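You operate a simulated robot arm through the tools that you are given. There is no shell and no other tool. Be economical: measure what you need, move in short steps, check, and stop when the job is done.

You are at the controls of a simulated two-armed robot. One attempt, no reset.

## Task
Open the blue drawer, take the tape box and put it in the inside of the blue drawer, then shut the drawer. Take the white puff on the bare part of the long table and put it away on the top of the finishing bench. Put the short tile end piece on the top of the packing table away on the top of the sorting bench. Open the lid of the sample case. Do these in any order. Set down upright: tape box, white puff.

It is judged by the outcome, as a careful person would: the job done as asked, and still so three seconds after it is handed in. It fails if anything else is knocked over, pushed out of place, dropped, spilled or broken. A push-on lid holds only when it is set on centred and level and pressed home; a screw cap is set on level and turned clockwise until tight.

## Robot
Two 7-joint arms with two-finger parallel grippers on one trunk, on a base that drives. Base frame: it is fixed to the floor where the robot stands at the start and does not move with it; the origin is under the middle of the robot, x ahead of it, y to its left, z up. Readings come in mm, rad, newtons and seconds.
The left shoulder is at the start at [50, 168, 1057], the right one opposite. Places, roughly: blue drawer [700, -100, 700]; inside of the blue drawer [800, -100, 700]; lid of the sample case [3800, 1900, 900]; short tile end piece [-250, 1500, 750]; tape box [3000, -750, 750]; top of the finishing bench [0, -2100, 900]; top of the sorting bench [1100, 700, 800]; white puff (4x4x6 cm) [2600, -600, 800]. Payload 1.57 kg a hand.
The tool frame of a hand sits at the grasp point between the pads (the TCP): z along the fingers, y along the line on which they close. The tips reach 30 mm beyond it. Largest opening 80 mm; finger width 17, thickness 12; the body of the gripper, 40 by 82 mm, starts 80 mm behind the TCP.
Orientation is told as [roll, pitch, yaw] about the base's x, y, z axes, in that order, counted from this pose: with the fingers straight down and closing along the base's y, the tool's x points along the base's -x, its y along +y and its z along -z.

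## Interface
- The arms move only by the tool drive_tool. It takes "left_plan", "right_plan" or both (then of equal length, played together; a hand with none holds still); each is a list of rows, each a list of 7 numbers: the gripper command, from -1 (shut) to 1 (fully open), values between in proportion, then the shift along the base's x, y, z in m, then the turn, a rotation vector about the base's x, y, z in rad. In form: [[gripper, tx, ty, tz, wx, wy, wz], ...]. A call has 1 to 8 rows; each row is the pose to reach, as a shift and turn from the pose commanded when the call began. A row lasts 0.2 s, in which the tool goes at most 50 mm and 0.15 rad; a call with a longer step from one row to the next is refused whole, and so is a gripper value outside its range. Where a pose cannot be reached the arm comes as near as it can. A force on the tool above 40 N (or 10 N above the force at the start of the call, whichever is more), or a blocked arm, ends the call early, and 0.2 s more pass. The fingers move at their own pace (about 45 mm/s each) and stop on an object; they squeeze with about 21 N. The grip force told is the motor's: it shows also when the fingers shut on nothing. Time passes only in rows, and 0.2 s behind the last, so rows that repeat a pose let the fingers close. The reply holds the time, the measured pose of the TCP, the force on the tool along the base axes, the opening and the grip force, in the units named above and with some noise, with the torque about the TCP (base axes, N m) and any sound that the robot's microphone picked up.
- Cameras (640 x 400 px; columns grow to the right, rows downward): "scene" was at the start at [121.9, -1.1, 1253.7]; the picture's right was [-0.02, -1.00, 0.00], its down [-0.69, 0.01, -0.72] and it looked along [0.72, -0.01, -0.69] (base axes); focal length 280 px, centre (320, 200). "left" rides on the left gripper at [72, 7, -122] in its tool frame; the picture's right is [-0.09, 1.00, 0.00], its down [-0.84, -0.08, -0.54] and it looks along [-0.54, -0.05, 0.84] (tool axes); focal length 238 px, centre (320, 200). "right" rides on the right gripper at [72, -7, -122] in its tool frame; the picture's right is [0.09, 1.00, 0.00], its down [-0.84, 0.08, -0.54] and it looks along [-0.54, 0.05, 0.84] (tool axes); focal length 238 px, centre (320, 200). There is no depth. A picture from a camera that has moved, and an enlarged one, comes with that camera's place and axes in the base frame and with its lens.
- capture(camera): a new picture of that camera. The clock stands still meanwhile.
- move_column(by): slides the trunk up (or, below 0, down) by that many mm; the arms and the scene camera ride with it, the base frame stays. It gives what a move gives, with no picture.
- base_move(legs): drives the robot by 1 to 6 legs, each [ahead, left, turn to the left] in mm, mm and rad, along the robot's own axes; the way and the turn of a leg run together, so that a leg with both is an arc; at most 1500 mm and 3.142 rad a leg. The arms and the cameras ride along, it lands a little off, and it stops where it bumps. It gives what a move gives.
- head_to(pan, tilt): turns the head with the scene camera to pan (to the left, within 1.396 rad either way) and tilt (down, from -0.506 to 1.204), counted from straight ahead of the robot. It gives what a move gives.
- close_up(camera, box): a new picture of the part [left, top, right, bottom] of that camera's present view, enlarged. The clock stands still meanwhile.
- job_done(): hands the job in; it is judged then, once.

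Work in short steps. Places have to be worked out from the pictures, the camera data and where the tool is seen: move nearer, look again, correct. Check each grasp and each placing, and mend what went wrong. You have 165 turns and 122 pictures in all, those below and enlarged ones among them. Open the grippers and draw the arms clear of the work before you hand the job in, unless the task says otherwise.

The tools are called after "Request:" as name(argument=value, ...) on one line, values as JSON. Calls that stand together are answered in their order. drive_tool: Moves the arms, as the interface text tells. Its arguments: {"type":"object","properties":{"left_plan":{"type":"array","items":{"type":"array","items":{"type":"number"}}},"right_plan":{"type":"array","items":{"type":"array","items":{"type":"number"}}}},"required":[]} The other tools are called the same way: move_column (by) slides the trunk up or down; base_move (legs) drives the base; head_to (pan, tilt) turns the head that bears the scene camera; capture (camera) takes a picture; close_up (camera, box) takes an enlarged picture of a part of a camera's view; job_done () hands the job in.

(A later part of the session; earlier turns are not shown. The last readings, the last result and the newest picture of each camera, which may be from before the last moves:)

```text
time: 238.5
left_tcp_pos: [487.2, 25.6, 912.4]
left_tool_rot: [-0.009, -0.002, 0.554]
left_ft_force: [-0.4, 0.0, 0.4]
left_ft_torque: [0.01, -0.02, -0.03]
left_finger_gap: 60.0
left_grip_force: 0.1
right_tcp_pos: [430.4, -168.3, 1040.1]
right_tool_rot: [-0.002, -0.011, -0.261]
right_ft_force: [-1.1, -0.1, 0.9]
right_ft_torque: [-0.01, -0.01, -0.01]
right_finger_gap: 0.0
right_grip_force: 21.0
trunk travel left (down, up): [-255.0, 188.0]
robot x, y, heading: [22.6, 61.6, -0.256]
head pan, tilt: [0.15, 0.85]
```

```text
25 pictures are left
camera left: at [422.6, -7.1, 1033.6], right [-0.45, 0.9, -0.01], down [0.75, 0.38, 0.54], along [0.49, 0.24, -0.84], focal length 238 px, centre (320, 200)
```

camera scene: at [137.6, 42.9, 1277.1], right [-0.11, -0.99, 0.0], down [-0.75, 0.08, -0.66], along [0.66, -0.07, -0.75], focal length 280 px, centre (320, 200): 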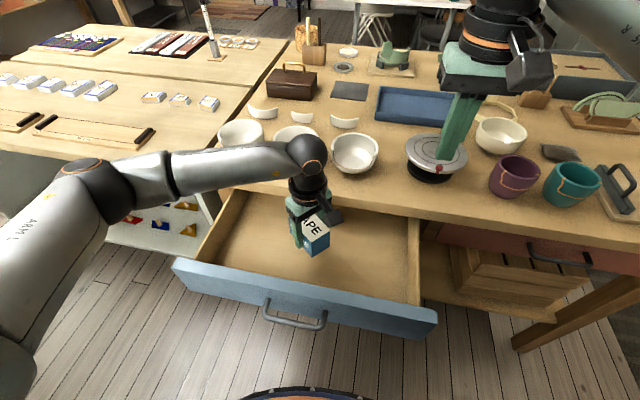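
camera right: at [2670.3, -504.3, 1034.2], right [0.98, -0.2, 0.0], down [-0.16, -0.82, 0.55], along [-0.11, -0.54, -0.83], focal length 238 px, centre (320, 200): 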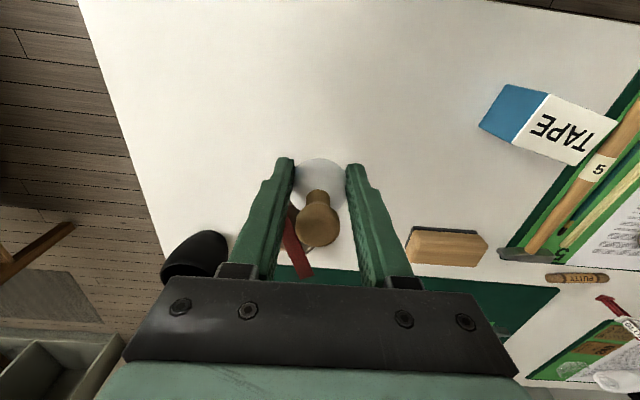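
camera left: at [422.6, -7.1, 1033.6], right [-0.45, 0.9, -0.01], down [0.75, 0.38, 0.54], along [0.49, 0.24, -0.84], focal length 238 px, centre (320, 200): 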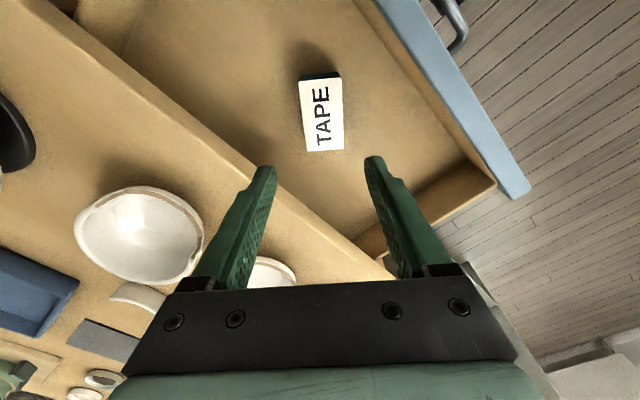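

The box stands upright in the drawer. Now shut it: I back off, bring the closed left hand down in front of the handle bar.

Request:
base_move(legs=[[-130, 0, 0]])

Request:
drive_tool(left_plan=[[-1, -0.025, 0.008, 0, 0, 0, 0], [-1, -0.05, 0.016, 0, 0, 0, 0], [-1, -0.077, 0.025, 0, 0, 0, 0], [-1, -0.077, 0.025, -0.045, 0, 0, 0], [-1, -0.077, 0.025, -0.09, 0, 0, 0], [-1, -0.077, 0.025, -0.135, 0, 0, 0], [-1, -0.077, 0.025, -0.18, 0, 0, 0], [-1, -0.077, 0.025, -0.19, 0, 0, 0]])

Request:
capture(camera="scene")

```text
time: 239.8
left_tcp_pos: [362.6, 58.8, 912.4]
left_tool_rot: [-0.011, -0.002, 0.558]
left_ft_force: [-0.3, 0.2, 0.6]
left_ft_torque: [0.0, -0.01, -0.04]
left_finger_gap: 60.2
left_grip_force: 0.1
right_tcp_pos: [306.5, -134.9, 1040.5]
right_tool_rot: [-0.001, -0.011, -0.259]
right_ft_force: [0.3, -0.2, -0.6]
right_ft_torque: [0.02, -0.04, 0.01]
right_finger_gap: 0.1
right_grip_force: 21.1
trunk travel left (down, up): [-255.0, 188.0]
robot x, y, heading: [-105.9, 93.8, -0.256]
head pan, tilt: [0.15, 0.85]
```

```text
time: 241.6
left_tcp_pos: [285.7, 83.1, 721.9]
left_tool_rot: [-0.011, -0.003, 0.557]
left_ft_force: [-0.7, -0.1, -0.1]
left_ft_torque: [0.03, 0.02, 0.0]
left_finger_gap: 0.0
left_grip_force: 21.3
right_tcp_pos: [307.3, -135.1, 1040.9]
right_tool_rot: [-0.001, -0.011, -0.259]
right_ft_force: [0.4, 0.1, -0.1]
right_ft_torque: [-0.01, -0.02, -0.01]
right_finger_gap: 0.1
right_grip_force: 20.5
trunk travel left (down, up): [-255.0, 188.0]
robot x, y, heading: [-106.0, 93.1, -0.258]
head pan, tilt: [0.15, 0.85]
```

```text
24 pictures are left
camera scene: at [13.1, 75.9, 1277.1], right [-0.1, -0.99, 0.0], down [-0.75, 0.08, -0.66], along [0.66, -0.07, -0.75], focal length 280 px, centre (320, 200)
```

scene: 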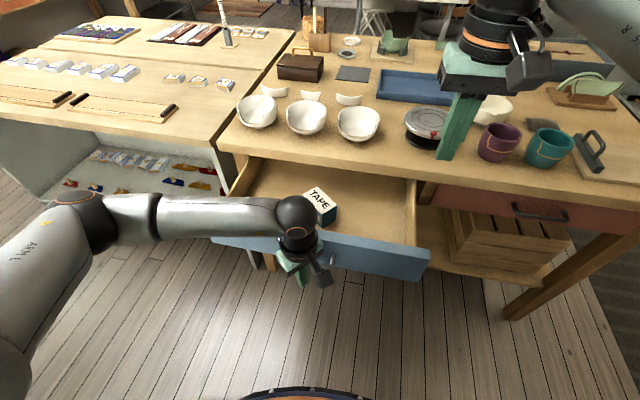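

The closed hand is in front of the bar. I push the drawer shut by driving forward along its axis.

Request:
base_move(legs=[[230, -12, 0]])

Request:
drive_tool(left_plan=[[-1, 0.012, -0.004, 0, 0, 0, 0], [-1, 0.024, -0.008, 0, 0, 0, 0], [-1, 0.036, -0.012, 0, 0, 0, 0], [-1, 0.048, -0.015, 0, 0, 0, 0], [-1, 0.06, -0.019, 0, 0, 0, 0], [-1, 0.07, -0.022, 0, 0, 0, 0]])

Request:
capture(camera="scene")

```text
time: 243.3
left_tcp_pos: [506.8, 8.9, 722.4]
left_tool_rot: [-0.009, -0.003, 0.547]
left_ft_force: [-0.2, -0.3, 0.7]
left_ft_torque: [-0.01, -0.03, 0.0]
left_finger_gap: 0.1
left_grip_force: 20.8
right_tcp_pos: [525.0, -209.2, 1040.6]
right_tool_rot: [-0.001, -0.01, -0.266]
right_ft_force: [-0.3, 0.6, 0.1]
right_ft_torque: [-0.02, -0.01, -0.02]
right_finger_gap: 0.0
right_grip_force: 20.9
trunk travel left (down, up): [-255.0, 188.0]
robot x, y, heading: [119.9, 22.0, -0.261]
head pan, tilt: [0.15, 0.85]
```

```text
time: 244.5
left_tcp_pos: [545.8, -3.5, 720.3]
left_tool_rot: [0.016, 0.013, 0.541]
left_ft_force: [-9.8, 4.3, 8.6]
left_ft_torque: [0.21, -0.08, -0.08]
left_finger_gap: 0.0
left_grip_force: 21.0
right_tcp_pos: [523.5, -207.6, 1040.4]
right_tool_rot: [-0.002, -0.01, -0.267]
right_ft_force: [-0.3, -0.4, 0.1]
right_ft_torque: [-0.02, 0.0, 0.02]
right_finger_gap: 0.0
right_grip_force: 21.6
trunk travel left (down, up): [-255.0, 188.0]
robot x, y, heading: [116.6, 26.6, -0.257]
head pan, tilt: [0.15, 0.85]
stopped in row 5 (left hand): the force on the tool passed its limit (the readings are from after the stop); the commanded pose is now the measured one
```

```text
23 pictures are left
camera scene: at [231.2, 5.5, 1277.4], right [-0.11, -0.99, 0.0], down [-0.75, 0.08, -0.66], along [0.66, -0.07, -0.75], focal length 280 px, centre (320, 200)
```

scene: 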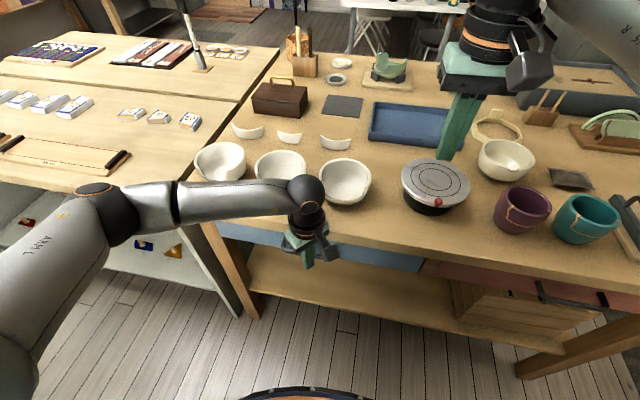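

The drawer looks shut. I press a little more to be sure it's home.

Request:
drive_tool(left_plan=[[-1, 0.005, -0.0016, 0, 0, 0, 0], [-1, 0.01, -0.0032, 0, 0, 0, 0], [-1, 0.015, -0.005, 0, 0, 0, 0]])

Request:
drive_tool(left_plan=[[-1, -0.025, 0.008, 0, 0, 0, 0], [-1, -0.06, 0.02, 0.0, 0, 0, 0], [-1, -0.08, 0.026, 0.04, 0, 0, 0], [-1, -0.08, 0.026, 0.09, 0, 0, 0], [-1, -0.08, 0.026, 0.14, 0, 0, 0], [-1, -0.08, 0.026, 0.19, 0, 0, 0], [-1, -0.08, 0.026, 0.24, 0, 0, 0], [-1, -0.08, 0.026, 0.29, 0, 0, 0]])

Request:
capture(camera="scene")

```text
time: 244.9
left_tcp_pos: [546.9, -5.2, 720.5]
left_tool_rot: [0.022, 0.019, 0.536]
left_ft_force: [-11.6, 9.8, 17.7]
left_ft_torque: [-0.24, -0.66, -0.06]
left_finger_gap: 0.0
left_grip_force: 20.7
right_tcp_pos: [522.6, -206.6, 1041.3]
right_tool_rot: [-0.002, -0.01, -0.266]
right_ft_force: [0.1, 0.1, -0.3]
right_ft_torque: [0.0, -0.01, -0.02]
right_finger_gap: 0.0
right_grip_force: 20.3
trunk travel left (down, up): [-255.0, 188.0]
robot x, y, heading: [114.2, 26.0, -0.26]
head pan, tilt: [0.15, 0.85]
stopped in row 2 (left hand): the force on the tool passed its limit (the readings are from after the stop); the commanded pose is now the measured one
```

```text
time: 246.7
left_tcp_pos: [467.4, 19.7, 1008.5]
left_tool_rot: [0.023, 0.018, 0.537]
left_ft_force: [-0.8, 0.8, 0.1]
left_ft_torque: [0.02, 0.01, 0.01]
left_finger_gap: 0.0
left_grip_force: 20.8
right_tcp_pos: [522.8, -207.6, 1040.6]
right_tool_rot: [-0.001, -0.011, -0.267]
right_ft_force: [-0.6, -0.3, 0.8]
right_ft_torque: [-0.01, 0.03, 0.03]
right_finger_gap: 0.1
right_grip_force: 20.7
trunk travel left (down, up): [-255.0, 188.0]
robot x, y, heading: [117.9, 23.5, -0.255]
head pan, tilt: [0.15, 0.85]
```

```text
22 pictures are left
camera scene: at [231.8, 5.2, 1277.1], right [-0.11, -0.99, 0.0], down [-0.75, 0.08, -0.66], along [0.66, -0.07, -0.75], focal length 280 px, centre (320, 200)
```

scene: 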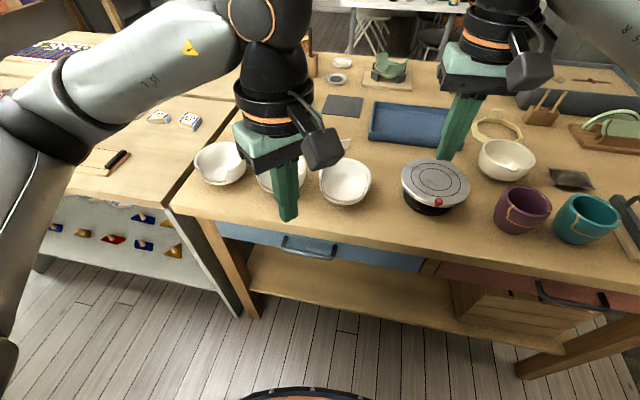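

Request:
close_up(camera="scene", box=[190, 180, 510, 340])

```text
2.00 times, centred on (350, 260) of scene
camera zoom: at [231.8, 5.2, 1277.1], right [-0.11, -0.99, 0.0], down [-0.75, 0.08, -0.66], along [0.66, -0.07, -0.75], focal length 561 px, centre (260, 80)
```

zoom: 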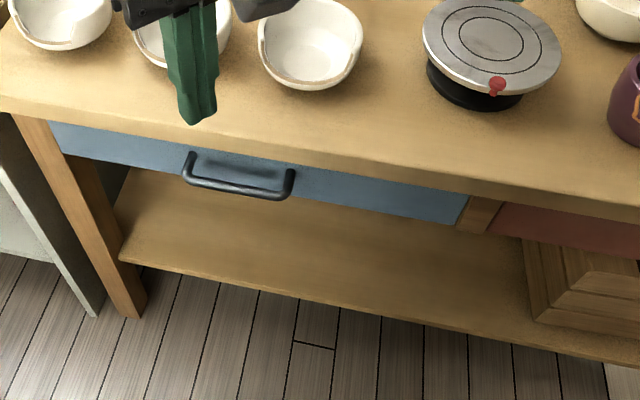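

The drawer is flush. Now back for the puff: I drive back through the aisle and stop about half a metre short of it.

Request:
base_move(legs=[[0, 0, -0.054], [-156, 0, 0], [0, 1500, 0], [0, 460, 0], [1330, 30, 0]])

Request:
head_to(pan=-0.2, tilt=1.0)

Request:
capture(camera="scene")

```text
time: 264.2
left_tcp_pos: [2179.1, 1613.7, 1008.4]
left_tool_rot: [0.022, 0.021, 0.525]
left_ft_force: [0.1, -0.2, -1.2]
left_ft_torque: [-0.01, 0.02, 0.01]
left_finger_gap: 0.2
left_grip_force: 21.1
right_tcp_pos: [2234.4, 1385.4, 1041.1]
right_tool_rot: [-0.001, -0.01, -0.28]
right_ft_force: [-0.8, -0.7, 0.3]
right_ft_torque: [0.03, -0.02, 0.0]
right_finger_gap: 0.0
right_grip_force: 21.3
trunk travel left (down, up): [-255.0, 188.0]
robot x, y, heading: [1829.9, 1618.0, -0.275]
head pan, tilt: [0.15, 0.85]
```

```text
time: 265.1
left_tcp_pos: [2179.6, 1613.1, 1008.8]
left_tool_rot: [0.022, 0.02, 0.528]
left_ft_force: [-0.2, -0.1, 1.1]
left_ft_torque: [0.02, 0.03, 0.01]
left_finger_gap: 0.3
left_grip_force: 20.8
right_tcp_pos: [2233.0, 1385.7, 1041.2]
right_tool_rot: [-0.001, -0.013, -0.277]
right_ft_force: [-0.1, -0.5, 0.5]
right_ft_torque: [0.01, 0.0, -0.02]
right_finger_gap: 0.0
right_grip_force: 21.1
trunk travel left (down, up): [-255.0, 188.0]
robot x, y, heading: [1825.3, 1622.4, -0.272]
head pan, tilt: [-0.201, 1.0]
```

```text
20 pictures are left
camera scene: at [1928.4, 1579.4, 1266.0], right [-0.45, -0.89, 0.0], down [-0.75, 0.38, -0.54], along [0.48, -0.25, -0.84], focal length 280 px, centre (320, 200)
```

scene: 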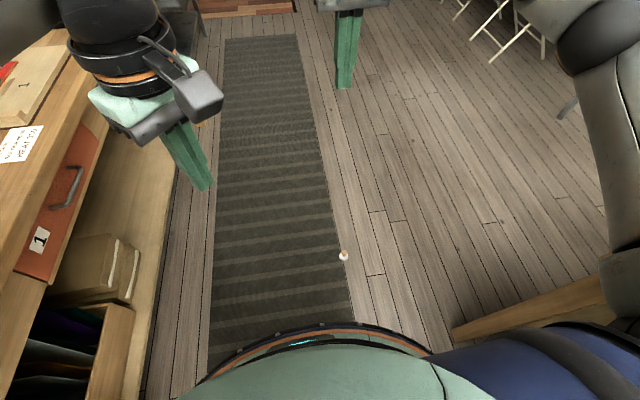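

Request:
close_up(camera="scene", box=[313, 236, 373, 276])

```text
10.00 times, centred on (343, 256) of scene
camera zoom: at [1928.4, 1579.4, 1266.0], right [-0.45, -0.89, 0.0], down [-0.75, 0.38, -0.54], along [0.48, -0.25, -0.84], focal length 2804 px, centre (90, -360)
```

zoom: 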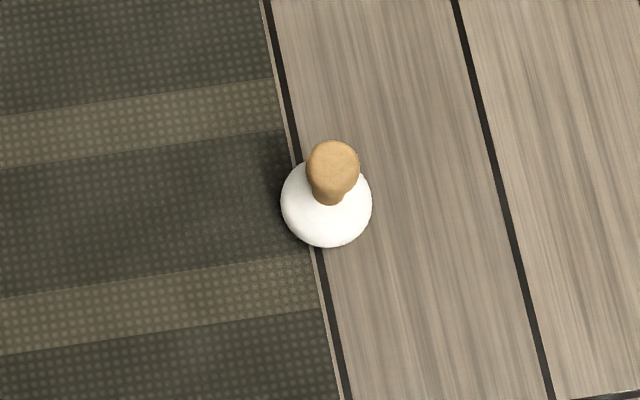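

Lucky: the puff is standing upright on the floor. I position the base so that it lies ~300 mm ahead and ~170 mm right, at a heading that keeps both elbows clear of the benches.

Request:
base_move(legs=[[255, -245, 0], [0, 0, 0.56]])

Request:
move_column(by=-250)

Request:
head_to(pan=-0.4, tilt=1.15)

Request:
capture(camera="scene")

```text
time: 268.9
left_tcp_pos: [2304.8, 1499.2, 1008.5]
left_tool_rot: [0.023, 0.019, 1.094]
left_ft_force: [-0.2, 0.2, 0.1]
left_ft_torque: [0.01, 0.01, 0.05]
left_finger_gap: 0.0
left_grip_force: 20.9
right_tcp_pos: [2473.2, 1338.5, 1041.4]
right_tool_rot: [-0.002, -0.009, 0.29]
right_ft_force: [-1.9, 0.9, 0.0]
right_ft_torque: [0.04, -0.02, -0.02]
right_finger_gap: 0.0
right_grip_force: 20.4
trunk travel left (down, up): [-255.0, 188.0]
robot x, y, heading: [2006.9, 1316.2, 0.295]
head pan, tilt: [-0.201, 1.0]
```

```text
time: 271.5
left_tcp_pos: [2304.2, 1500.6, 758.6]
left_tool_rot: [0.024, 0.021, 1.093]
left_ft_force: [-0.3, 0.8, 0.1]
left_ft_torque: [0.03, 0.03, -0.01]
left_finger_gap: 0.1
left_grip_force: 21.1
right_tcp_pos: [2471.8, 1337.9, 790.5]
right_tool_rot: [0.0, -0.01, 0.289]
right_ft_force: [0.7, 0.1, 0.2]
right_ft_torque: [0.0, -0.04, -0.01]
right_finger_gap: 0.1
right_grip_force: 21.5
trunk travel left (down, up): [-5.0, 438.0]
robot x, y, heading: [2002.9, 1319.9, 0.293]
head pan, tilt: [-0.201, 1.0]
```

```text
time: 272.2
left_tcp_pos: [2305.2, 1500.2, 758.4]
left_tool_rot: [0.022, 0.019, 1.093]
left_ft_force: [-0.3, 0.1, -0.2]
left_ft_torque: [-0.04, 0.02, -0.03]
left_finger_gap: 0.0
left_grip_force: 20.7
right_tcp_pos: [2473.5, 1338.0, 790.3]
right_tool_rot: [-0.002, -0.011, 0.291]
right_ft_force: [0.4, -0.6, -0.1]
right_ft_torque: [0.02, 0.02, 0.0]
right_finger_gap: 0.2
right_grip_force: 20.8
trunk travel left (down, up): [-5.0, 438.0]
robot x, y, heading: [2003.4, 1313.3, 0.29]
head pan, tilt: [-0.4, 1.15]
```

```text
18 pictures are left
camera scene: at [2101.3, 1323.9, 1006.3], right [-0.1, -0.99, 0.0], down [-0.91, 0.1, -0.41], along [0.41, -0.04, -0.91], focal length 280 px, centre (320, 200)
```

scene: 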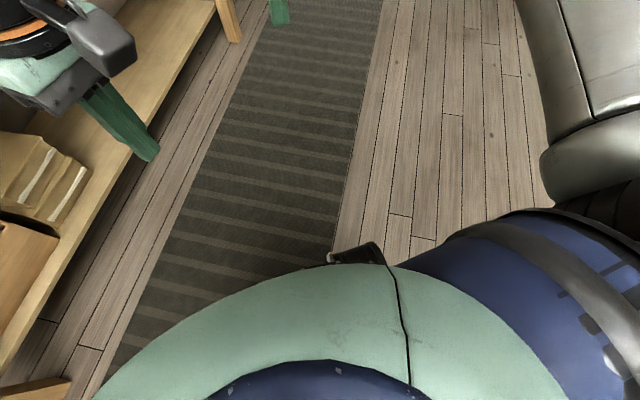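

The puff is just hidden behind the base's front foot. I back off a little to see it and leave room for the hand.

Request:
base_move(legs=[[-60, 30, 0]])

Request:
drive_tool(right_plan=[[1, -0.02, -0.02, -0.04, 0, 0, 0], [1, -0.04, -0.035, -0.08, 0, 0, 0], [1, -0.06, -0.05, -0.12, 0, 0, 0], [1, -0.08, -0.065, -0.165, 0, 0, 0], [1, -0.09, -0.075, -0.21, 0, 0, 0], [1, -0.09, -0.08, -0.255, 0, 0, 0], [1, -0.09, -0.08, -0.3, 0, 0, 0]])

Request:
capture(camera="right")

```text
time: 273.2
left_tcp_pos: [2239.7, 1511.4, 757.7]
left_tool_rot: [0.024, 0.019, 1.095]
left_ft_force: [0.2, 0.9, 0.6]
left_ft_torque: [-0.01, 0.0, 0.01]
left_finger_gap: 0.0
left_grip_force: 21.1
right_tcp_pos: [2408.5, 1348.6, 789.6]
right_tool_rot: [-0.002, -0.012, 0.291]
right_ft_force: [0.7, 0.3, 0.4]
right_ft_torque: [0.01, -0.05, 0.02]
right_finger_gap: 0.1
right_grip_force: 21.4
trunk travel left (down, up): [-5.0, 438.0]
robot x, y, heading: [1940.7, 1329.6, 0.293]
head pan, tilt: [-0.4, 1.15]
```

```text
refused: row 4 steps farther than a row can; nothing moved
```

```text
17 pictures are left
camera right: at [2340.6, 1322.2, 912.1], right [-0.37, 0.93, 0.0], down [0.77, 0.31, 0.55], along [0.51, 0.2, -0.83], focal length 238 px, centre (320, 200)
```

right: 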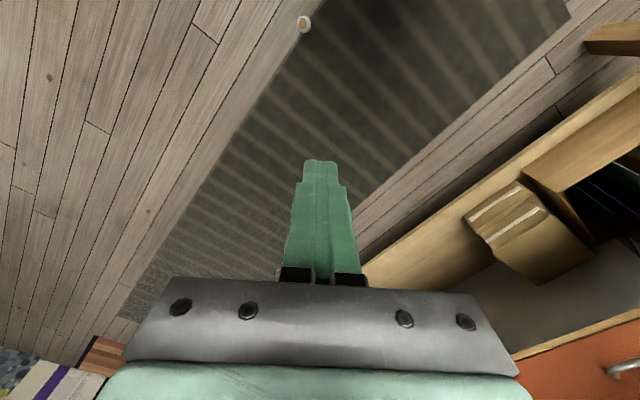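

The puff is upright at ≈ (2316, 1256). I lower the right hand toward it in two calls.

Request:
drive_tool(right_plan=[[1, -0.0115, -0.0115, -0.045, 0, 0, 0], [1, -0.023, -0.023, -0.09, 0, 0, 0], [1, -0.0345, -0.0345, -0.135, 0, 0, 0], [1, -0.046, -0.046, -0.18, 0, 0, 0], [1, -0.0575, -0.0575, -0.225, 0, 0, 0], [1, -0.069, -0.069, -0.27, 0, 0, 0], [1, -0.0805, -0.0805, -0.315, 0, 0, 0], [1, -0.092, -0.092, -0.36, 0, 0, 0]])

Request:
drive_tool(right_plan=[[1, 0, 0, -0.045, 0, 0, 0], [1, 0, 0, -0.09, 0, 0, 0], [1, 0, 0, -0.135, 0, 0, 0], [1, 0, 0, -0.18, 0, 0, 0], [1, 0, 0, -0.22, 0, 0, 0], [1, 0, 0, -0.25, 0, 0, 0]])

Request:
capture(camera="right")

```text
time: 275.0
left_tcp_pos: [2239.4, 1512.5, 758.6]
left_tool_rot: [0.023, 0.02, 1.095]
left_ft_force: [0.2, 0.5, -0.6]
left_ft_torque: [0.01, -0.03, 0.01]
left_finger_gap: 0.0
left_grip_force: 21.0
right_tcp_pos: [2315.6, 1258.0, 431.1]
right_tool_rot: [-0.001, -0.011, 0.288]
right_ft_force: [-0.9, -0.1, 0.5]
right_ft_torque: [0.01, -0.02, -0.01]
right_finger_gap: 79.9
right_grip_force: 0.1
trunk travel left (down, up): [-5.0, 438.0]
robot x, y, heading: [1937.1, 1330.6, 0.295]
head pan, tilt: [-0.4, 1.15]
```

```text
time: 276.4
left_tcp_pos: [2240.7, 1511.4, 758.2]
left_tool_rot: [0.022, 0.018, 1.094]
left_ft_force: [0.4, 0.8, -0.9]
left_ft_torque: [0.0, 0.0, -0.01]
left_finger_gap: 0.1
left_grip_force: 21.1
right_tcp_pos: [2315.1, 1254.9, 180.6]
right_tool_rot: [-0.003, -0.01, 0.292]
right_ft_force: [0.4, -0.1, -0.1]
right_ft_torque: [0.02, 0.0, 0.01]
right_finger_gap: 79.9
right_grip_force: 0.0
trunk travel left (down, up): [-5.0, 438.0]
robot x, y, heading: [1941.1, 1329.2, 0.296]
head pan, tilt: [-0.4, 1.15]
```

```text
16 pictures are left
camera right: at [2247.5, 1228.5, 301.8], right [-0.37, 0.93, 0.0], down [0.77, 0.31, 0.55], along [0.51, 0.2, -0.83], focal length 238 px, centre (320, 200)
```

right: 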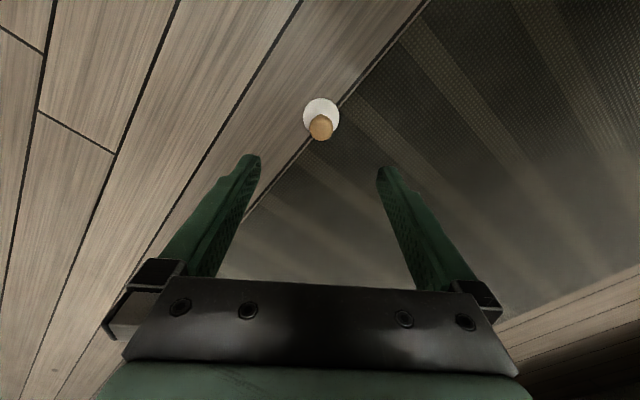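

Puff centred within 3 mm. Its base is a dome, widest at the bottom, so this time I go down until the tips touch the floor and grip at the rim.

Request:
drive_tool(right_plan=[[1, -0.002, -0.0005, -0.045, 0, 0, 0], [1, -0.003, -0.001, -0.09, 0, 0, 0], [1, -0.003, -0.001, -0.125, 0, 0, 0], [1, -0.003, -0.001, -0.137, 0, 0, 0], [1, -0.003, -0.001, -0.143, 0, 0, 0], [1, -0.003, -0.001, -0.147, 0, 0, 0], [1, -0.003, -0.001, -0.151, 0, 0, 0]])

Request:
capture(camera="right")

```text
time: 278.2
left_tcp_pos: [2238.6, 1510.7, 756.7]
left_tool_rot: [0.023, 0.02, 1.094]
left_ft_force: [-0.5, 0.2, -0.1]
left_ft_torque: [0.01, 0.01, 0.01]
left_finger_gap: 0.0
left_grip_force: 20.9
right_tcp_pos: [2313.0, 1153.3, 102.7]
right_tool_rot: [-0.1, -0.021, 0.244]
right_ft_force: [0.1, -0.8, -0.2]
right_ft_torque: [-0.02, 0.03, -0.01]
right_finger_gap: 80.0
right_grip_force: 0.1
right hand out of reach, approached as far as the arm can: row 2, 3, 4, 5, 6, 7
trunk travel left (down, up): [-5.0, 438.0]
robot x, y, heading: [1940.0, 1330.3, 0.289]
head pan, tilt: [-0.4, 1.15]
stopped in row 7 (right hand): the arm was blocked; the commanded pose is now the measured one
```

```text
15 pictures are left
camera right: at [2239.9, 1141.2, 223.8], right [-0.33, 0.94, -0.1], down [0.77, 0.33, 0.55], along [0.55, 0.1, -0.83], focal length 238 px, centre (320, 200)
```

right: 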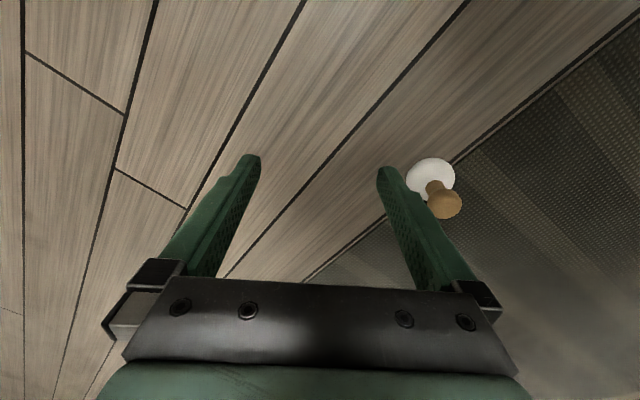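

That floor pose is beyond the vertical reach here. Gripping the wooden knob (TCP ≈ 55) is possible closer beside the shoulder. I raise the hand, then turn the base so the puff lies ~110 mm ahead and ~315 mm to the right.

Request:
drive_tool(right_plan=[[1, 0, 0, 0.045, 0.0, 0.0, 0.0], [1, 0, 0, 0.09, 0.03, 0.015, 0.015], [1, 0, 0, 0.135, 0.06, 0.03, 0.03], [1, 0, 0, 0.18, 0.092, 0.045, 0.046], [1, 0, 0, 0.225, 0.092, 0.045, 0.046], [1, 0, 0, 0.27, 0.092, 0.045, 0.046], [1, 0, 0, 0.315, 0.092, 0.045, 0.046], [1, 0, 0, 0.36, 0.092, 0.045, 0.046]])

Request:
base_move(legs=[[0, 0, 0.634], [53, -27, 0]])

Request:
move_column(by=-5)

Request:
head_to(pan=-1.2, tilt=1.1)

Request:
capture(camera="scene")

```text
time: 280.0
left_tcp_pos: [2240.3, 1511.1, 757.9]
left_tool_rot: [0.022, 0.021, 1.094]
left_ft_force: [-1.3, 0.8, 0.4]
left_ft_torque: [-0.01, 0.0, -0.01]
left_finger_gap: 0.0
left_grip_force: 20.8
right_tcp_pos: [2311.3, 1157.0, 464.1]
right_tool_rot: [0.0, -0.002, 0.292]
right_ft_force: [0.2, -0.3, 0.1]
right_ft_torque: [0.0, -0.01, 0.0]
right_finger_gap: 79.9
right_grip_force: 0.1
trunk travel left (down, up): [-5.0, 438.0]
robot x, y, heading: [1938.0, 1327.1, 0.295]
head pan, tilt: [-0.4, 1.15]
```

```text
time: 282.7
left_tcp_pos: [2123.2, 1683.3, 758.8]
left_tool_rot: [0.023, 0.02, 1.74]
left_ft_force: [0.0, 0.0, -0.8]
left_ft_torque: [0.0, -0.01, 0.0]
left_finger_gap: 0.3
left_grip_force: 21.1
right_tcp_pos: [2394.0, 1444.7, 465.3]
right_tool_rot: [0.004, -0.001, 0.939]
right_ft_force: [-0.1, -0.8, -0.1]
right_ft_torque: [0.0, 0.01, 0.01]
right_finger_gap: 80.0
right_grip_force: 0.0
trunk travel left (down, up): [-5.0, 438.0]
robot x, y, heading: [1991.1, 1356.9, 0.941]
head pan, tilt: [-0.4, 1.15]
```

```text
time: 283.3
left_tcp_pos: [2122.2, 1683.7, 753.2]
left_tool_rot: [0.023, 0.018, 1.741]
left_ft_force: [0.0, 0.5, 0.8]
left_ft_torque: [0.02, 0.06, 0.0]
left_finger_gap: 0.0
left_grip_force: 21.1
right_tcp_pos: [2394.3, 1442.7, 459.8]
right_tool_rot: [0.003, 0.0, 0.935]
right_ft_force: [0.1, -1.0, 0.3]
right_ft_torque: [0.03, 0.0, 0.03]
right_finger_gap: 79.8
right_grip_force: 0.0
trunk travel left (down, up): [0.0, 443.0]
robot x, y, heading: [1991.8, 1354.1, 0.945]
head pan, tilt: [-0.4, 1.15]
```

```text
time: 284.4
left_tcp_pos: [2121.6, 1683.8, 753.7]
left_tool_rot: [0.022, 0.019, 1.739]
left_ft_force: [0.0, 0.2, 0.1]
left_ft_torque: [-0.02, -0.01, 0.01]
left_finger_gap: 0.0
left_grip_force: 20.5
right_tcp_pos: [2392.5, 1444.4, 459.2]
right_tool_rot: [0.004, -0.002, 0.936]
right_ft_force: [-0.7, 0.4, 0.7]
right_ft_torque: [-0.01, -0.01, 0.0]
right_finger_gap: 80.1
right_grip_force: 0.0
trunk travel left (down, up): [0.0, 443.0]
robot x, y, heading: [1991.4, 1355.9, 0.936]
head pan, tilt: [-1.201, 1.1]
```

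```text
14 pictures are left
camera scene: at [2076.5, 1373.3, 1004.4], right [-0.26, -0.97, 0.0], down [-0.86, 0.23, -0.45], along [0.44, -0.12, -0.89], focal length 280 px, centre (320, 200)
```

scene: 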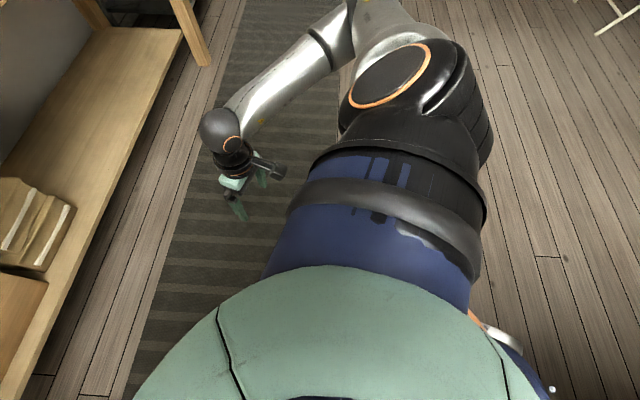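

The puff should be hidden behind my shoulder at the planned spot. I move the right hand above it and look down.

Request:
drive_tool(right_plan=[[1, -0.016, -0.038, -0.02, 0, 0, 0], [1, -0.032, -0.076, -0.04, 0, 0, 0], [1, -0.048, -0.114, -0.06, 0, 0, 0], [1, -0.064, -0.152, -0.08, 0, 0, 0], [1, -0.08, -0.19, -0.1, 0, 0, 0], [1, -0.08, -0.19, -0.145, 0, 0, 0], [1, -0.08, -0.19, -0.19, 0, 0, 0], [1, -0.08, -0.19, -0.235, 0, 0, 0]])

Request:
capture(camera="right")

```text
time: 286.2
left_tcp_pos: [2123.2, 1683.3, 753.4]
left_tool_rot: [0.024, 0.019, 1.74]
left_ft_force: [0.0, -0.3, -0.2]
left_ft_torque: [0.0, -0.01, -0.01]
left_finger_gap: 0.0
left_grip_force: 21.3
right_tcp_pos: [2315.0, 1254.1, 222.9]
right_tool_rot: [0.005, -0.003, 0.937]
right_ft_force: [-0.2, -0.3, -0.3]
right_ft_torque: [0.0, 0.02, 0.01]
right_finger_gap: 80.1
right_grip_force: 0.1
trunk travel left (down, up): [0.0, 443.0]
robot x, y, heading: [1989.5, 1355.6, 0.942]
head pan, tilt: [-1.201, 1.1]
```

```text
13 pictures are left
camera right: at [2278.5, 1191.9, 345.5], right [-0.86, 0.51, 0.0], down [0.43, 0.72, 0.54], along [0.28, 0.47, -0.84], focal length 238 px, centre (320, 200)
```

right: 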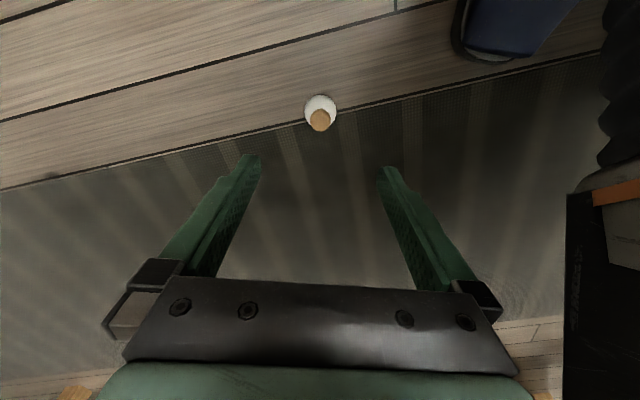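

Directly above the upright puff. I descend to grip its knob (TCP ≈ 55), watching for reach limits.

Request:
drive_tool(right_plan=[[1, 0, 0, -0.045, 0, 0, 0], [1, 0, 0, -0.085, 0, 0, 0], [1, 0, 0, -0.115, 0, 0, 0], [1, 0, 0, -0.135, 0, 0, 0]])

Request:
drive_tool(right_plan=[[1, 0, 0, -0.01, 0, 0, 0], [1, 0, 0, -0.02, 0, 0, 0], [1, 0, 0, -0.03, 0, 0, 0]])

```text
time: 287.2
left_tcp_pos: [2122.7, 1682.8, 753.2]
left_tool_rot: [0.023, 0.019, 1.739]
left_ft_force: [0.5, 0.5, -0.5]
left_ft_torque: [-0.01, 0.01, 0.01]
left_finger_gap: 0.1
left_grip_force: 20.7
right_tcp_pos: [2314.8, 1254.4, 89.1]
right_tool_rot: [0.005, -0.002, 0.939]
right_ft_force: [-0.4, -0.1, -0.3]
right_ft_torque: [0.0, 0.03, -0.01]
right_finger_gap: 80.0
right_grip_force: 0.1
trunk travel left (down, up): [0.0, 443.0]
robot x, y, heading: [1994.2, 1356.3, 0.941]
head pan, tilt: [-1.201, 1.1]
```

```text
time: 288.0
left_tcp_pos: [2122.9, 1683.5, 754.6]
left_tool_rot: [0.023, 0.019, 1.739]
left_ft_force: [-0.4, -0.2, 0.9]
left_ft_torque: [0.02, -0.01, 0.02]
left_finger_gap: 0.0
left_grip_force: 20.4
right_tcp_pos: [2315.0, 1252.7, 59.3]
right_tool_rot: [0.003, -0.002, 0.937]
right_ft_force: [0.2, -0.9, -0.5]
right_ft_torque: [-0.02, 0.05, 0.02]
right_finger_gap: 79.7
right_grip_force: 0.0
trunk travel left (down, up): [0.0, 443.0]
robot x, y, heading: [1993.9, 1357.8, 0.94]
head pan, tilt: [-1.201, 1.1]
```

Reached TCP 59: the tips are just above the dome, pads covering the whole wooden knob. I close and lift.

Request:
drive_tool(right_plan=[[0, 0, 0, 0, 0, 0, 0], [-1, 0, 0, 0, 0, 0, 0], [-1, 0, 0, 0, 0, 0, 0], [-1, 0, 0, 0, 0, 0, 0], [-1, 0, 0, 0.02, 0, 0, 0], [-1, 0, 0, 0.05, 0, 0, 0], [-1, 0, 0, 0.09, 0, 0, 0]])

Request:
capture(camera="right")

```text
time: 289.6
left_tcp_pos: [2121.3, 1683.9, 753.3]
left_tool_rot: [0.023, 0.021, 1.74]
left_ft_force: [-0.2, -1.3, -0.4]
left_ft_torque: [-0.01, 0.01, 0.0]
left_finger_gap: 0.4
left_grip_force: 21.0
right_tcp_pos: [2314.7, 1252.4, 150.1]
right_tool_rot: [0.002, -0.002, 0.937]
right_ft_force: [-0.5, 0.2, -1.0]
right_ft_torque: [-0.02, 0.03, 0.01]
right_finger_gap: 23.4
right_grip_force: 21.4
trunk travel left (down, up): [0.0, 443.0]
robot x, y, heading: [1990.6, 1356.0, 0.939]
head pan, tilt: [-1.201, 1.1]
```

```text
12 pictures are left
camera right: at [2277.8, 1191.3, 271.7], right [-0.86, 0.52, 0.0], down [0.43, 0.72, 0.54], along [0.28, 0.47, -0.84], focal length 238 px, centre (320, 200)
```

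right: 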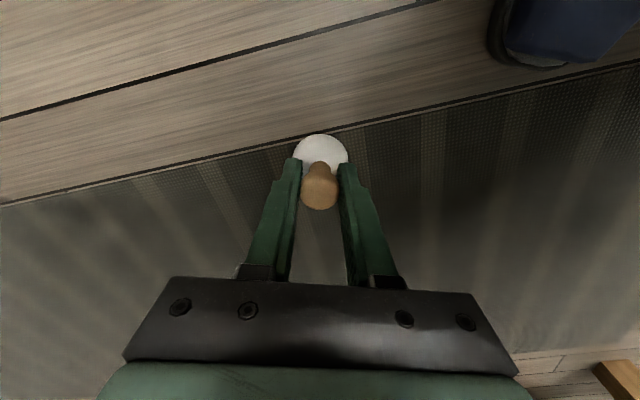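

It's held by the dome's sloping top (23.4 mm) rather than the knob, which will creep. I set it back down, raise the tips 8 mm and grip the knob itself.

Request:
drive_tool(right_plan=[[-1, 0, 0, -0.04, 0, 0, 0], [-1, 0, 0, -0.075, 0, 0, 0], [-1, 0, 0, -0.0895, 0, 0, 0], [-0.1, 0, 0, -0.0895, 0, 0, 0], [-0.1, 0, 0, -0.0895, 0, 0, 0], [-0.1, 0, 0, -0.081, 0, 0, 0], [-1, 0, 0, -0.081, 0, 0, 0], [-1, 0, 0, -0.081, 0, 0, 0]])

Request:
drive_tool(right_plan=[[-1, 0, 0, 0, 0, 0, 0], [-1, 0, 0, 0.02, 0, 0, 0], [-1, 0, 0, 0.06, 0, 0, 0], [-1, 0, 0, 0.1, 0, 0, 0]])

Request:
capture(camera="right")

```text
time: 291.4
left_tcp_pos: [2122.6, 1683.0, 753.2]
left_tool_rot: [0.022, 0.02, 1.741]
left_ft_force: [-0.2, 0.4, -0.6]
left_ft_torque: [-0.01, 0.02, 0.0]
left_finger_gap: 0.0
left_grip_force: 20.7
right_tcp_pos: [2312.7, 1253.6, 68.4]
right_tool_rot: [0.004, -0.003, 0.936]
right_ft_force: [-0.3, 0.6, 0.5]
right_ft_torque: [0.0, 0.01, 0.05]
right_finger_gap: 23.2
right_grip_force: 21.4
trunk travel left (down, up): [0.0, 443.0]
robot x, y, heading: [1988.3, 1356.0, 0.944]
head pan, tilt: [-1.201, 1.1]
```

```text
time: 292.4
left_tcp_pos: [2122.5, 1682.9, 754.0]
left_tool_rot: [0.022, 0.02, 1.741]
left_ft_force: [-0.6, -0.5, 0.0]
left_ft_torque: [-0.01, -0.02, 0.03]
left_finger_gap: 0.0
left_grip_force: 21.3
right_tcp_pos: [2312.9, 1251.7, 167.8]
right_tool_rot: [0.001, -0.001, 0.936]
right_ft_force: [-0.1, -0.3, 0.3]
right_ft_torque: [-0.02, 0.02, -0.03]
right_finger_gap: 23.1
right_grip_force: 21.2
trunk travel left (down, up): [0.0, 443.0]
robot x, y, heading: [1995.2, 1356.4, 0.94]
head pan, tilt: [-1.201, 1.1]
```

```text
11 pictures are left
camera right: at [2276.6, 1191.0, 289.6], right [-0.86, 0.52, 0.0], down [0.43, 0.72, 0.54], along [0.28, 0.47, -0.84], focal length 238 px, centre (320, 200)
```

right: 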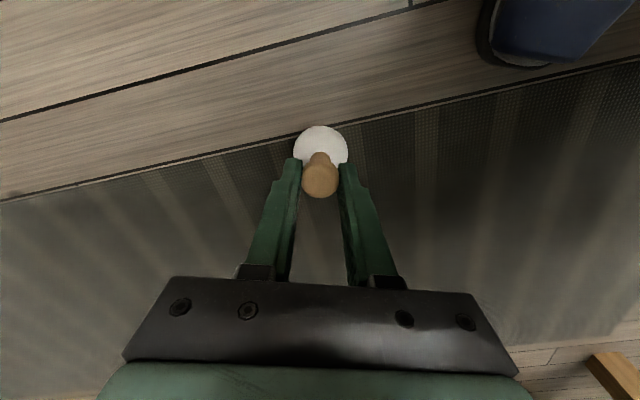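

Gripped on the knob (23.1 mm, same as before, so the pads are on the hard knob). I raise the arm and trunk, then start back through the aisle.

Request:
drive_tool(right_plan=[[-1, 0, 0, 0.04, 0, 0, 0], [-1, 0.0, 0.01, 0.08, 0, 0, 0], [-1, 0.01, 0.02, 0.12, 0, 0, 0], [-1, 0.02, 0.04, 0.16, 0, 0, 0], [-1, 0.03, 0.06, 0.2, 0, 0, 0], [-1, 0.04, 0.08, 0.24, 0, 0, 0], [-1, 0.05, 0.1, 0.28, 0, 0, 0], [-1, 0.06, 0.12, 0.32, 0, 0, 0]])

Request:
drive_tool(right_plan=[[-1, 0.01, 0.02, 0.04, 0, 0, 0], [-1, 0.02, 0.04, 0.08, 0, 0, 0], [-1, 0.03, 0.06, 0.12, 0, 0, 0], [-1, 0.04, 0.08, 0.16, 0, 0, 0], [-1, 0.05, 0.1, 0.2, 0, 0, 0], [-1, 0.06, 0.12, 0.24, 0, 0, 0], [-1, 0.06, 0.12, 0.28, 0, 0, 0], [-1, 0.06, 0.12, 0.32, 0, 0, 0]])

Request:
move_column(by=255)

Request:
base_move(legs=[[0, 0, -1.25]])

```text
time: 294.2
left_tcp_pos: [2122.0, 1682.2, 752.5]
left_tool_rot: [0.021, 0.019, 1.739]
left_ft_force: [0.7, -0.5, 0.5]
left_ft_torque: [0.0, 0.01, -0.01]
left_finger_gap: 0.0
left_grip_force: 20.6
right_tcp_pos: [2373.9, 1369.4, 488.8]
right_tool_rot: [0.004, -0.001, 0.936]
right_ft_force: [-0.3, 0.0, -0.1]
right_ft_torque: [-0.04, 0.01, -0.01]
right_finger_gap: 23.3
right_grip_force: 20.4
trunk travel left (down, up): [0.0, 443.0]
robot x, y, heading: [1996.0, 1354.7, 0.945]
head pan, tilt: [-1.201, 1.1]
```

```text
time: 296.0
left_tcp_pos: [2122.7, 1683.5, 753.4]
left_tool_rot: [0.023, 0.02, 1.741]
left_ft_force: [-0.3, 0.4, 1.1]
left_ft_torque: [-0.01, 0.01, -0.01]
left_finger_gap: 0.0
left_grip_force: 21.1
right_tcp_pos: [2433.5, 1490.1, 809.2]
right_tool_rot: [0.004, 0.002, 0.938]
right_ft_force: [0.8, 0.7, -0.1]
right_ft_torque: [0.01, 0.01, 0.03]
right_finger_gap: 23.2
right_grip_force: 21.2
trunk travel left (down, up): [0.0, 443.0]
robot x, y, heading: [1992.3, 1355.6, 0.941]
head pan, tilt: [-1.201, 1.1]
```

```text
time: 298.6
left_tcp_pos: [2122.7, 1684.2, 1007.7]
left_tool_rot: [0.021, 0.018, 1.741]
left_ft_force: [-0.7, -0.8, 0.4]
left_ft_torque: [-0.01, 0.01, -0.02]
left_finger_gap: 0.0
left_grip_force: 21.3
right_tcp_pos: [2432.8, 1491.0, 1064.2]
right_tool_rot: [0.003, -0.002, 0.936]
right_ft_force: [0.1, 0.0, 0.2]
right_ft_torque: [0.02, -0.02, 0.0]
right_finger_gap: 23.3
right_grip_force: 21.0
trunk travel left (down, up): [-255.0, 188.0]
robot x, y, heading: [1994.2, 1354.0, 0.942]
head pan, tilt: [-1.201, 1.1]
```

```text
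time: 302.1
left_tcp_pos: [2342.9, 1337.3, 1008.6]
left_tool_rot: [0.023, 0.02, 0.494]
left_ft_force: [-0.2, 0.5, 0.0]
left_ft_torque: [0.0, 0.01, -0.01]
left_finger_gap: 0.0
left_grip_force: 20.6
right_tcp_pos: [2259.6, 980.6, 1064.3]
right_tool_rot: [0.001, -0.002, -0.307]
right_ft_force: [0.1, 0.0, -0.3]
right_ft_torque: [0.02, -0.02, -0.02]
right_finger_gap: 22.8
right_grip_force: 20.9
trunk travel left (down, up): [-255.0, 188.0]
robot x, y, heading: [1991.3, 1357.0, -0.304]
head pan, tilt: [-1.201, 1.1]
```

Grip steady. I continue: left, back down the aisle, then along the corridor toward the drawer table.

Request:
base_move(legs=[[0, 130, 0], [-1500, 0, 0], [-35, 0, 0], [0, -1500, 0]])

```text
time: 318.1
left_tcp_pos: [476.4, 471.0, 1008.8]
left_tool_rot: [0.023, 0.019, 0.527]
left_ft_force: [-0.1, 0.4, -0.3]
left_ft_torque: [0.02, 0.0, 0.0]
left_finger_gap: 0.1
left_grip_force: 21.3
right_tcp_pos: [404.2, 111.7, 1063.9]
right_tool_rot: [0.002, -0.003, -0.274]
right_ft_force: [1.1, 0.9, -0.6]
right_ft_torque: [0.01, -0.01, -0.03]
right_finger_gap: 22.5
right_grip_force: 20.9
trunk travel left (down, up): [-255.0, 188.0]
robot x, y, heading: [125.1, 477.9, -0.269]
head pan, tilt: [-1.201, 1.1]
```

Request:
base_move(legs=[[0, -1450, 0]])

Request:
head_to(pan=-1.2, tilt=0.5)

Request:
capture(camera="scene")

```text
time: 325.1
left_tcp_pos: [96.4, -899.1, 1008.4]
left_tool_rot: [0.023, 0.019, 0.526]
left_ft_force: [-0.8, 0.3, 0.7]
left_ft_torque: [-0.02, -0.01, 0.01]
left_finger_gap: 0.0
left_grip_force: 21.1
right_tcp_pos: [24.8, -1257.5, 1064.1]
right_tool_rot: [0.003, -0.001, -0.275]
right_ft_force: [-0.4, 0.5, 0.1]
right_ft_torque: [0.01, 0.03, 0.0]
right_finger_gap: 22.5
right_grip_force: 20.8
trunk travel left (down, up): [-255.0, 188.0]
robot x, y, heading: [-254.7, -893.7, -0.274]
head pan, tilt: [-1.201, 1.1]
```

```text
time: 326.1
left_tcp_pos: [96.1, -898.5, 1008.4]
left_tool_rot: [0.023, 0.021, 0.526]
left_ft_force: [0.6, -0.5, 0.0]
left_ft_torque: [0.02, 0.01, -0.02]
left_finger_gap: 0.3
left_grip_force: 21.2
right_tcp_pos: [25.2, -1257.6, 1063.7]
right_tool_rot: [0.004, -0.003, -0.274]
right_ft_force: [0.4, -0.4, -0.4]
right_ft_torque: [0.01, -0.02, 0.0]
right_finger_gap: 22.6
right_grip_force: 20.7
trunk travel left (down, up): [-255.0, 188.0]
robot x, y, heading: [-255.5, -892.1, -0.272]
head pan, tilt: [-1.201, 0.499]
```

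```text
10 pictures are left
camera scene: at [-208.5, -991.9, 1307.0], right [-1.0, -0.1, 0.0], down [-0.05, 0.48, -0.88], along [0.09, -0.87, -0.48], focal length 280 px, centre (320, 200)
```

scene: 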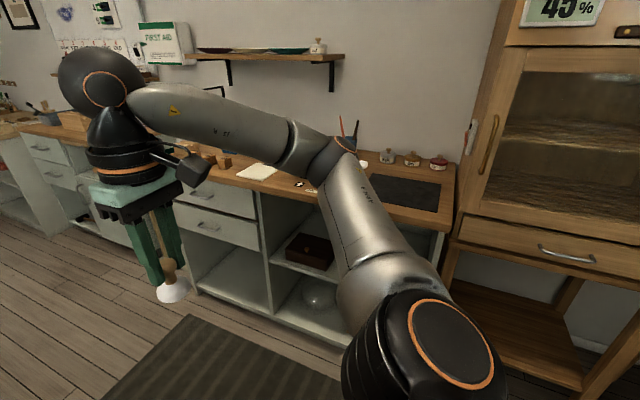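

The puff hangs upright in the grip. I turn to face the finishing bench and look at its top.

Request:
base_move(legs=[[0, 0, -1.5]])

Request:
head_to(pan=0, tilt=0.6)

Request:
capture(camera="scene")

```text
time: 330.3
left_tcp_pos: [-249.4, -1242.5, 1009.0]
left_tool_rot: [0.024, 0.021, -1.001]
left_ft_force: [-1.1, 0.1, 1.0]
left_ft_torque: [0.0, 0.0, 0.03]
left_finger_gap: 0.0
left_grip_force: 21.0
right_tcp_pos: [-610.9, -1185.4, 1064.7]
right_tool_rot: [0.003, -0.002, -1.804]
right_ft_force: [0.1, 0.6, 0.6]
right_ft_torque: [0.02, 0.03, -0.03]
right_finger_gap: 22.4
right_grip_force: 21.4
trunk travel left (down, up): [-255.0, 188.0]
robot x, y, heading: [-255.8, -890.4, -1.797]
head pan, tilt: [-1.201, 0.499]
```

```text
time: 331.7
left_tcp_pos: [-249.3, -1241.8, 1008.5]
left_tool_rot: [0.023, 0.019, -1.003]
left_ft_force: [-0.4, 0.5, 0.3]
left_ft_torque: [-0.02, -0.01, -0.01]
left_finger_gap: 0.0
left_grip_force: 20.8
right_tcp_pos: [-610.3, -1185.8, 1063.8]
right_tool_rot: [0.004, -0.002, -1.804]
right_ft_force: [-0.2, -0.1, -0.8]
right_ft_torque: [-0.01, -0.03, -0.01]
right_finger_gap: 22.3
right_grip_force: 20.8
trunk travel left (down, up): [-255.0, 188.0]
robot x, y, heading: [-255.6, -890.9, -1.798]
head pan, tilt: [0.0, 0.6]
```

```text
9 pictures are left
camera scene: at [-285.4, -1015.7, 1298.0], right [-0.97, 0.23, 0.0], down [0.13, 0.55, -0.83], along [-0.19, -0.8, -0.56], focal length 280 px, centre (320, 200)
```

scene: 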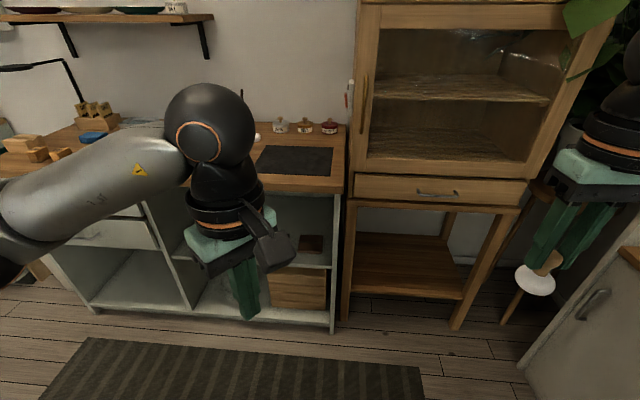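

The bench edge is square to me. The free area looks to be left of the dark mat; I move so the right hand comes over about (−146, −1813), and check with its camera.

Request:
base_move(legs=[[0, 513, 0], [394, 0, 0]])

Request:
drive_tool(right_plan=[[-1, 0.01, -0.026, 0, 0, 0, 0], [-1, 0.02, -0.052, 0, 0, 0, 0], [-1, 0.03, -0.078, 0, 0, 0, 0], [-1, 0.04, -0.104, 0, 0, 0, 0], [-1, 0.05, -0.128, 0, 0, 0, 0]])

Request:
capture(camera="right")

Request:
capture(camera="scene")

```text
time: 334.0
left_tcp_pos: [110.8, -1338.6, 1008.9]
left_tool_rot: [0.021, 0.019, -1.004]
left_ft_force: [0.1, 0.8, 0.6]
left_ft_torque: [0.0, -0.05, -0.01]
left_finger_gap: 0.1
left_grip_force: 21.1
right_tcp_pos: [-251.5, -1282.4, 1064.2]
right_tool_rot: [0.005, -0.004, -1.803]
right_ft_force: [0.5, 0.8, -0.3]
right_ft_torque: [-0.04, -0.04, -0.01]
right_finger_gap: 22.5
right_grip_force: 21.5
trunk travel left (down, up): [-255.0, 188.0]
robot x, y, heading: [100.7, -990.7, -1.802]
head pan, tilt: [0.0, 0.6]
stopped in leg 1: the robot was blocked; the commanded pose is now the measured one
```

```text
time: 335.2
left_tcp_pos: [110.7, -1339.2, 1008.3]
left_tool_rot: [0.021, 0.019, -1.005]
left_ft_force: [0.6, 0.2, 0.1]
left_ft_torque: [-0.01, 0.01, 0.01]
left_finger_gap: 0.2
left_grip_force: 21.0
right_tcp_pos: [-199.8, -1408.6, 1064.2]
right_tool_rot: [0.004, -0.004, -1.805]
right_ft_force: [0.0, 0.1, -0.7]
right_ft_torque: [-0.01, 0.01, -0.01]
right_finger_gap: 22.2
right_grip_force: 21.6
trunk travel left (down, up): [-255.0, 188.0]
robot x, y, heading: [101.8, -985.3, -1.801]
head pan, tilt: [0.0, 0.6]
```

```text
8 pictures are left
camera right: at [-189.1, -1336.3, 1186.3], right [0.99, -0.14, 0.0], down [-0.12, -0.83, 0.55], along [-0.07, -0.54, -0.84], focal length 238 px, centre (320, 200)
```

right: 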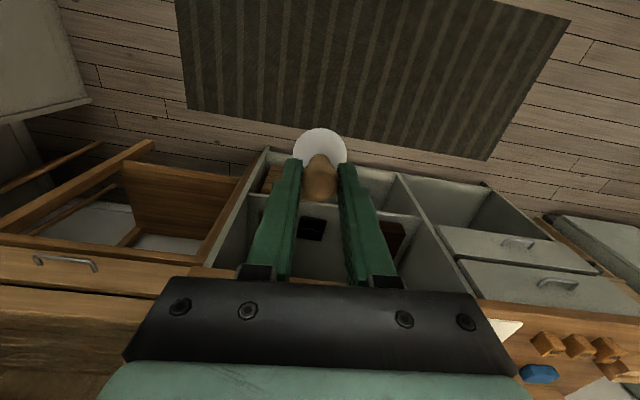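

```text
7 pictures are left
camera scene: at [75.1, -1111.1, 1298.0], right [-0.97, 0.23, 0.0], down [0.13, 0.55, -0.82], along [-0.19, -0.8, -0.57], focal length 280 px, centre (320, 200)
```

scene: 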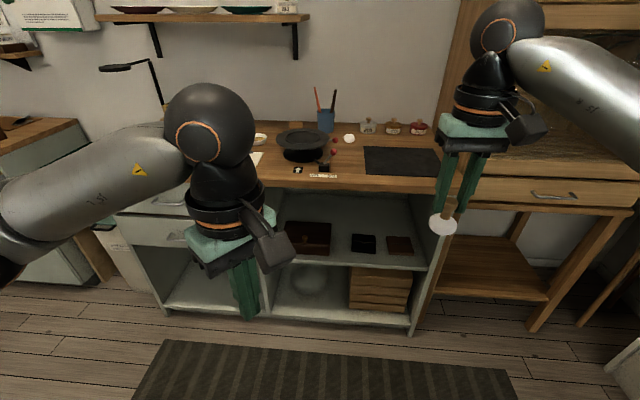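

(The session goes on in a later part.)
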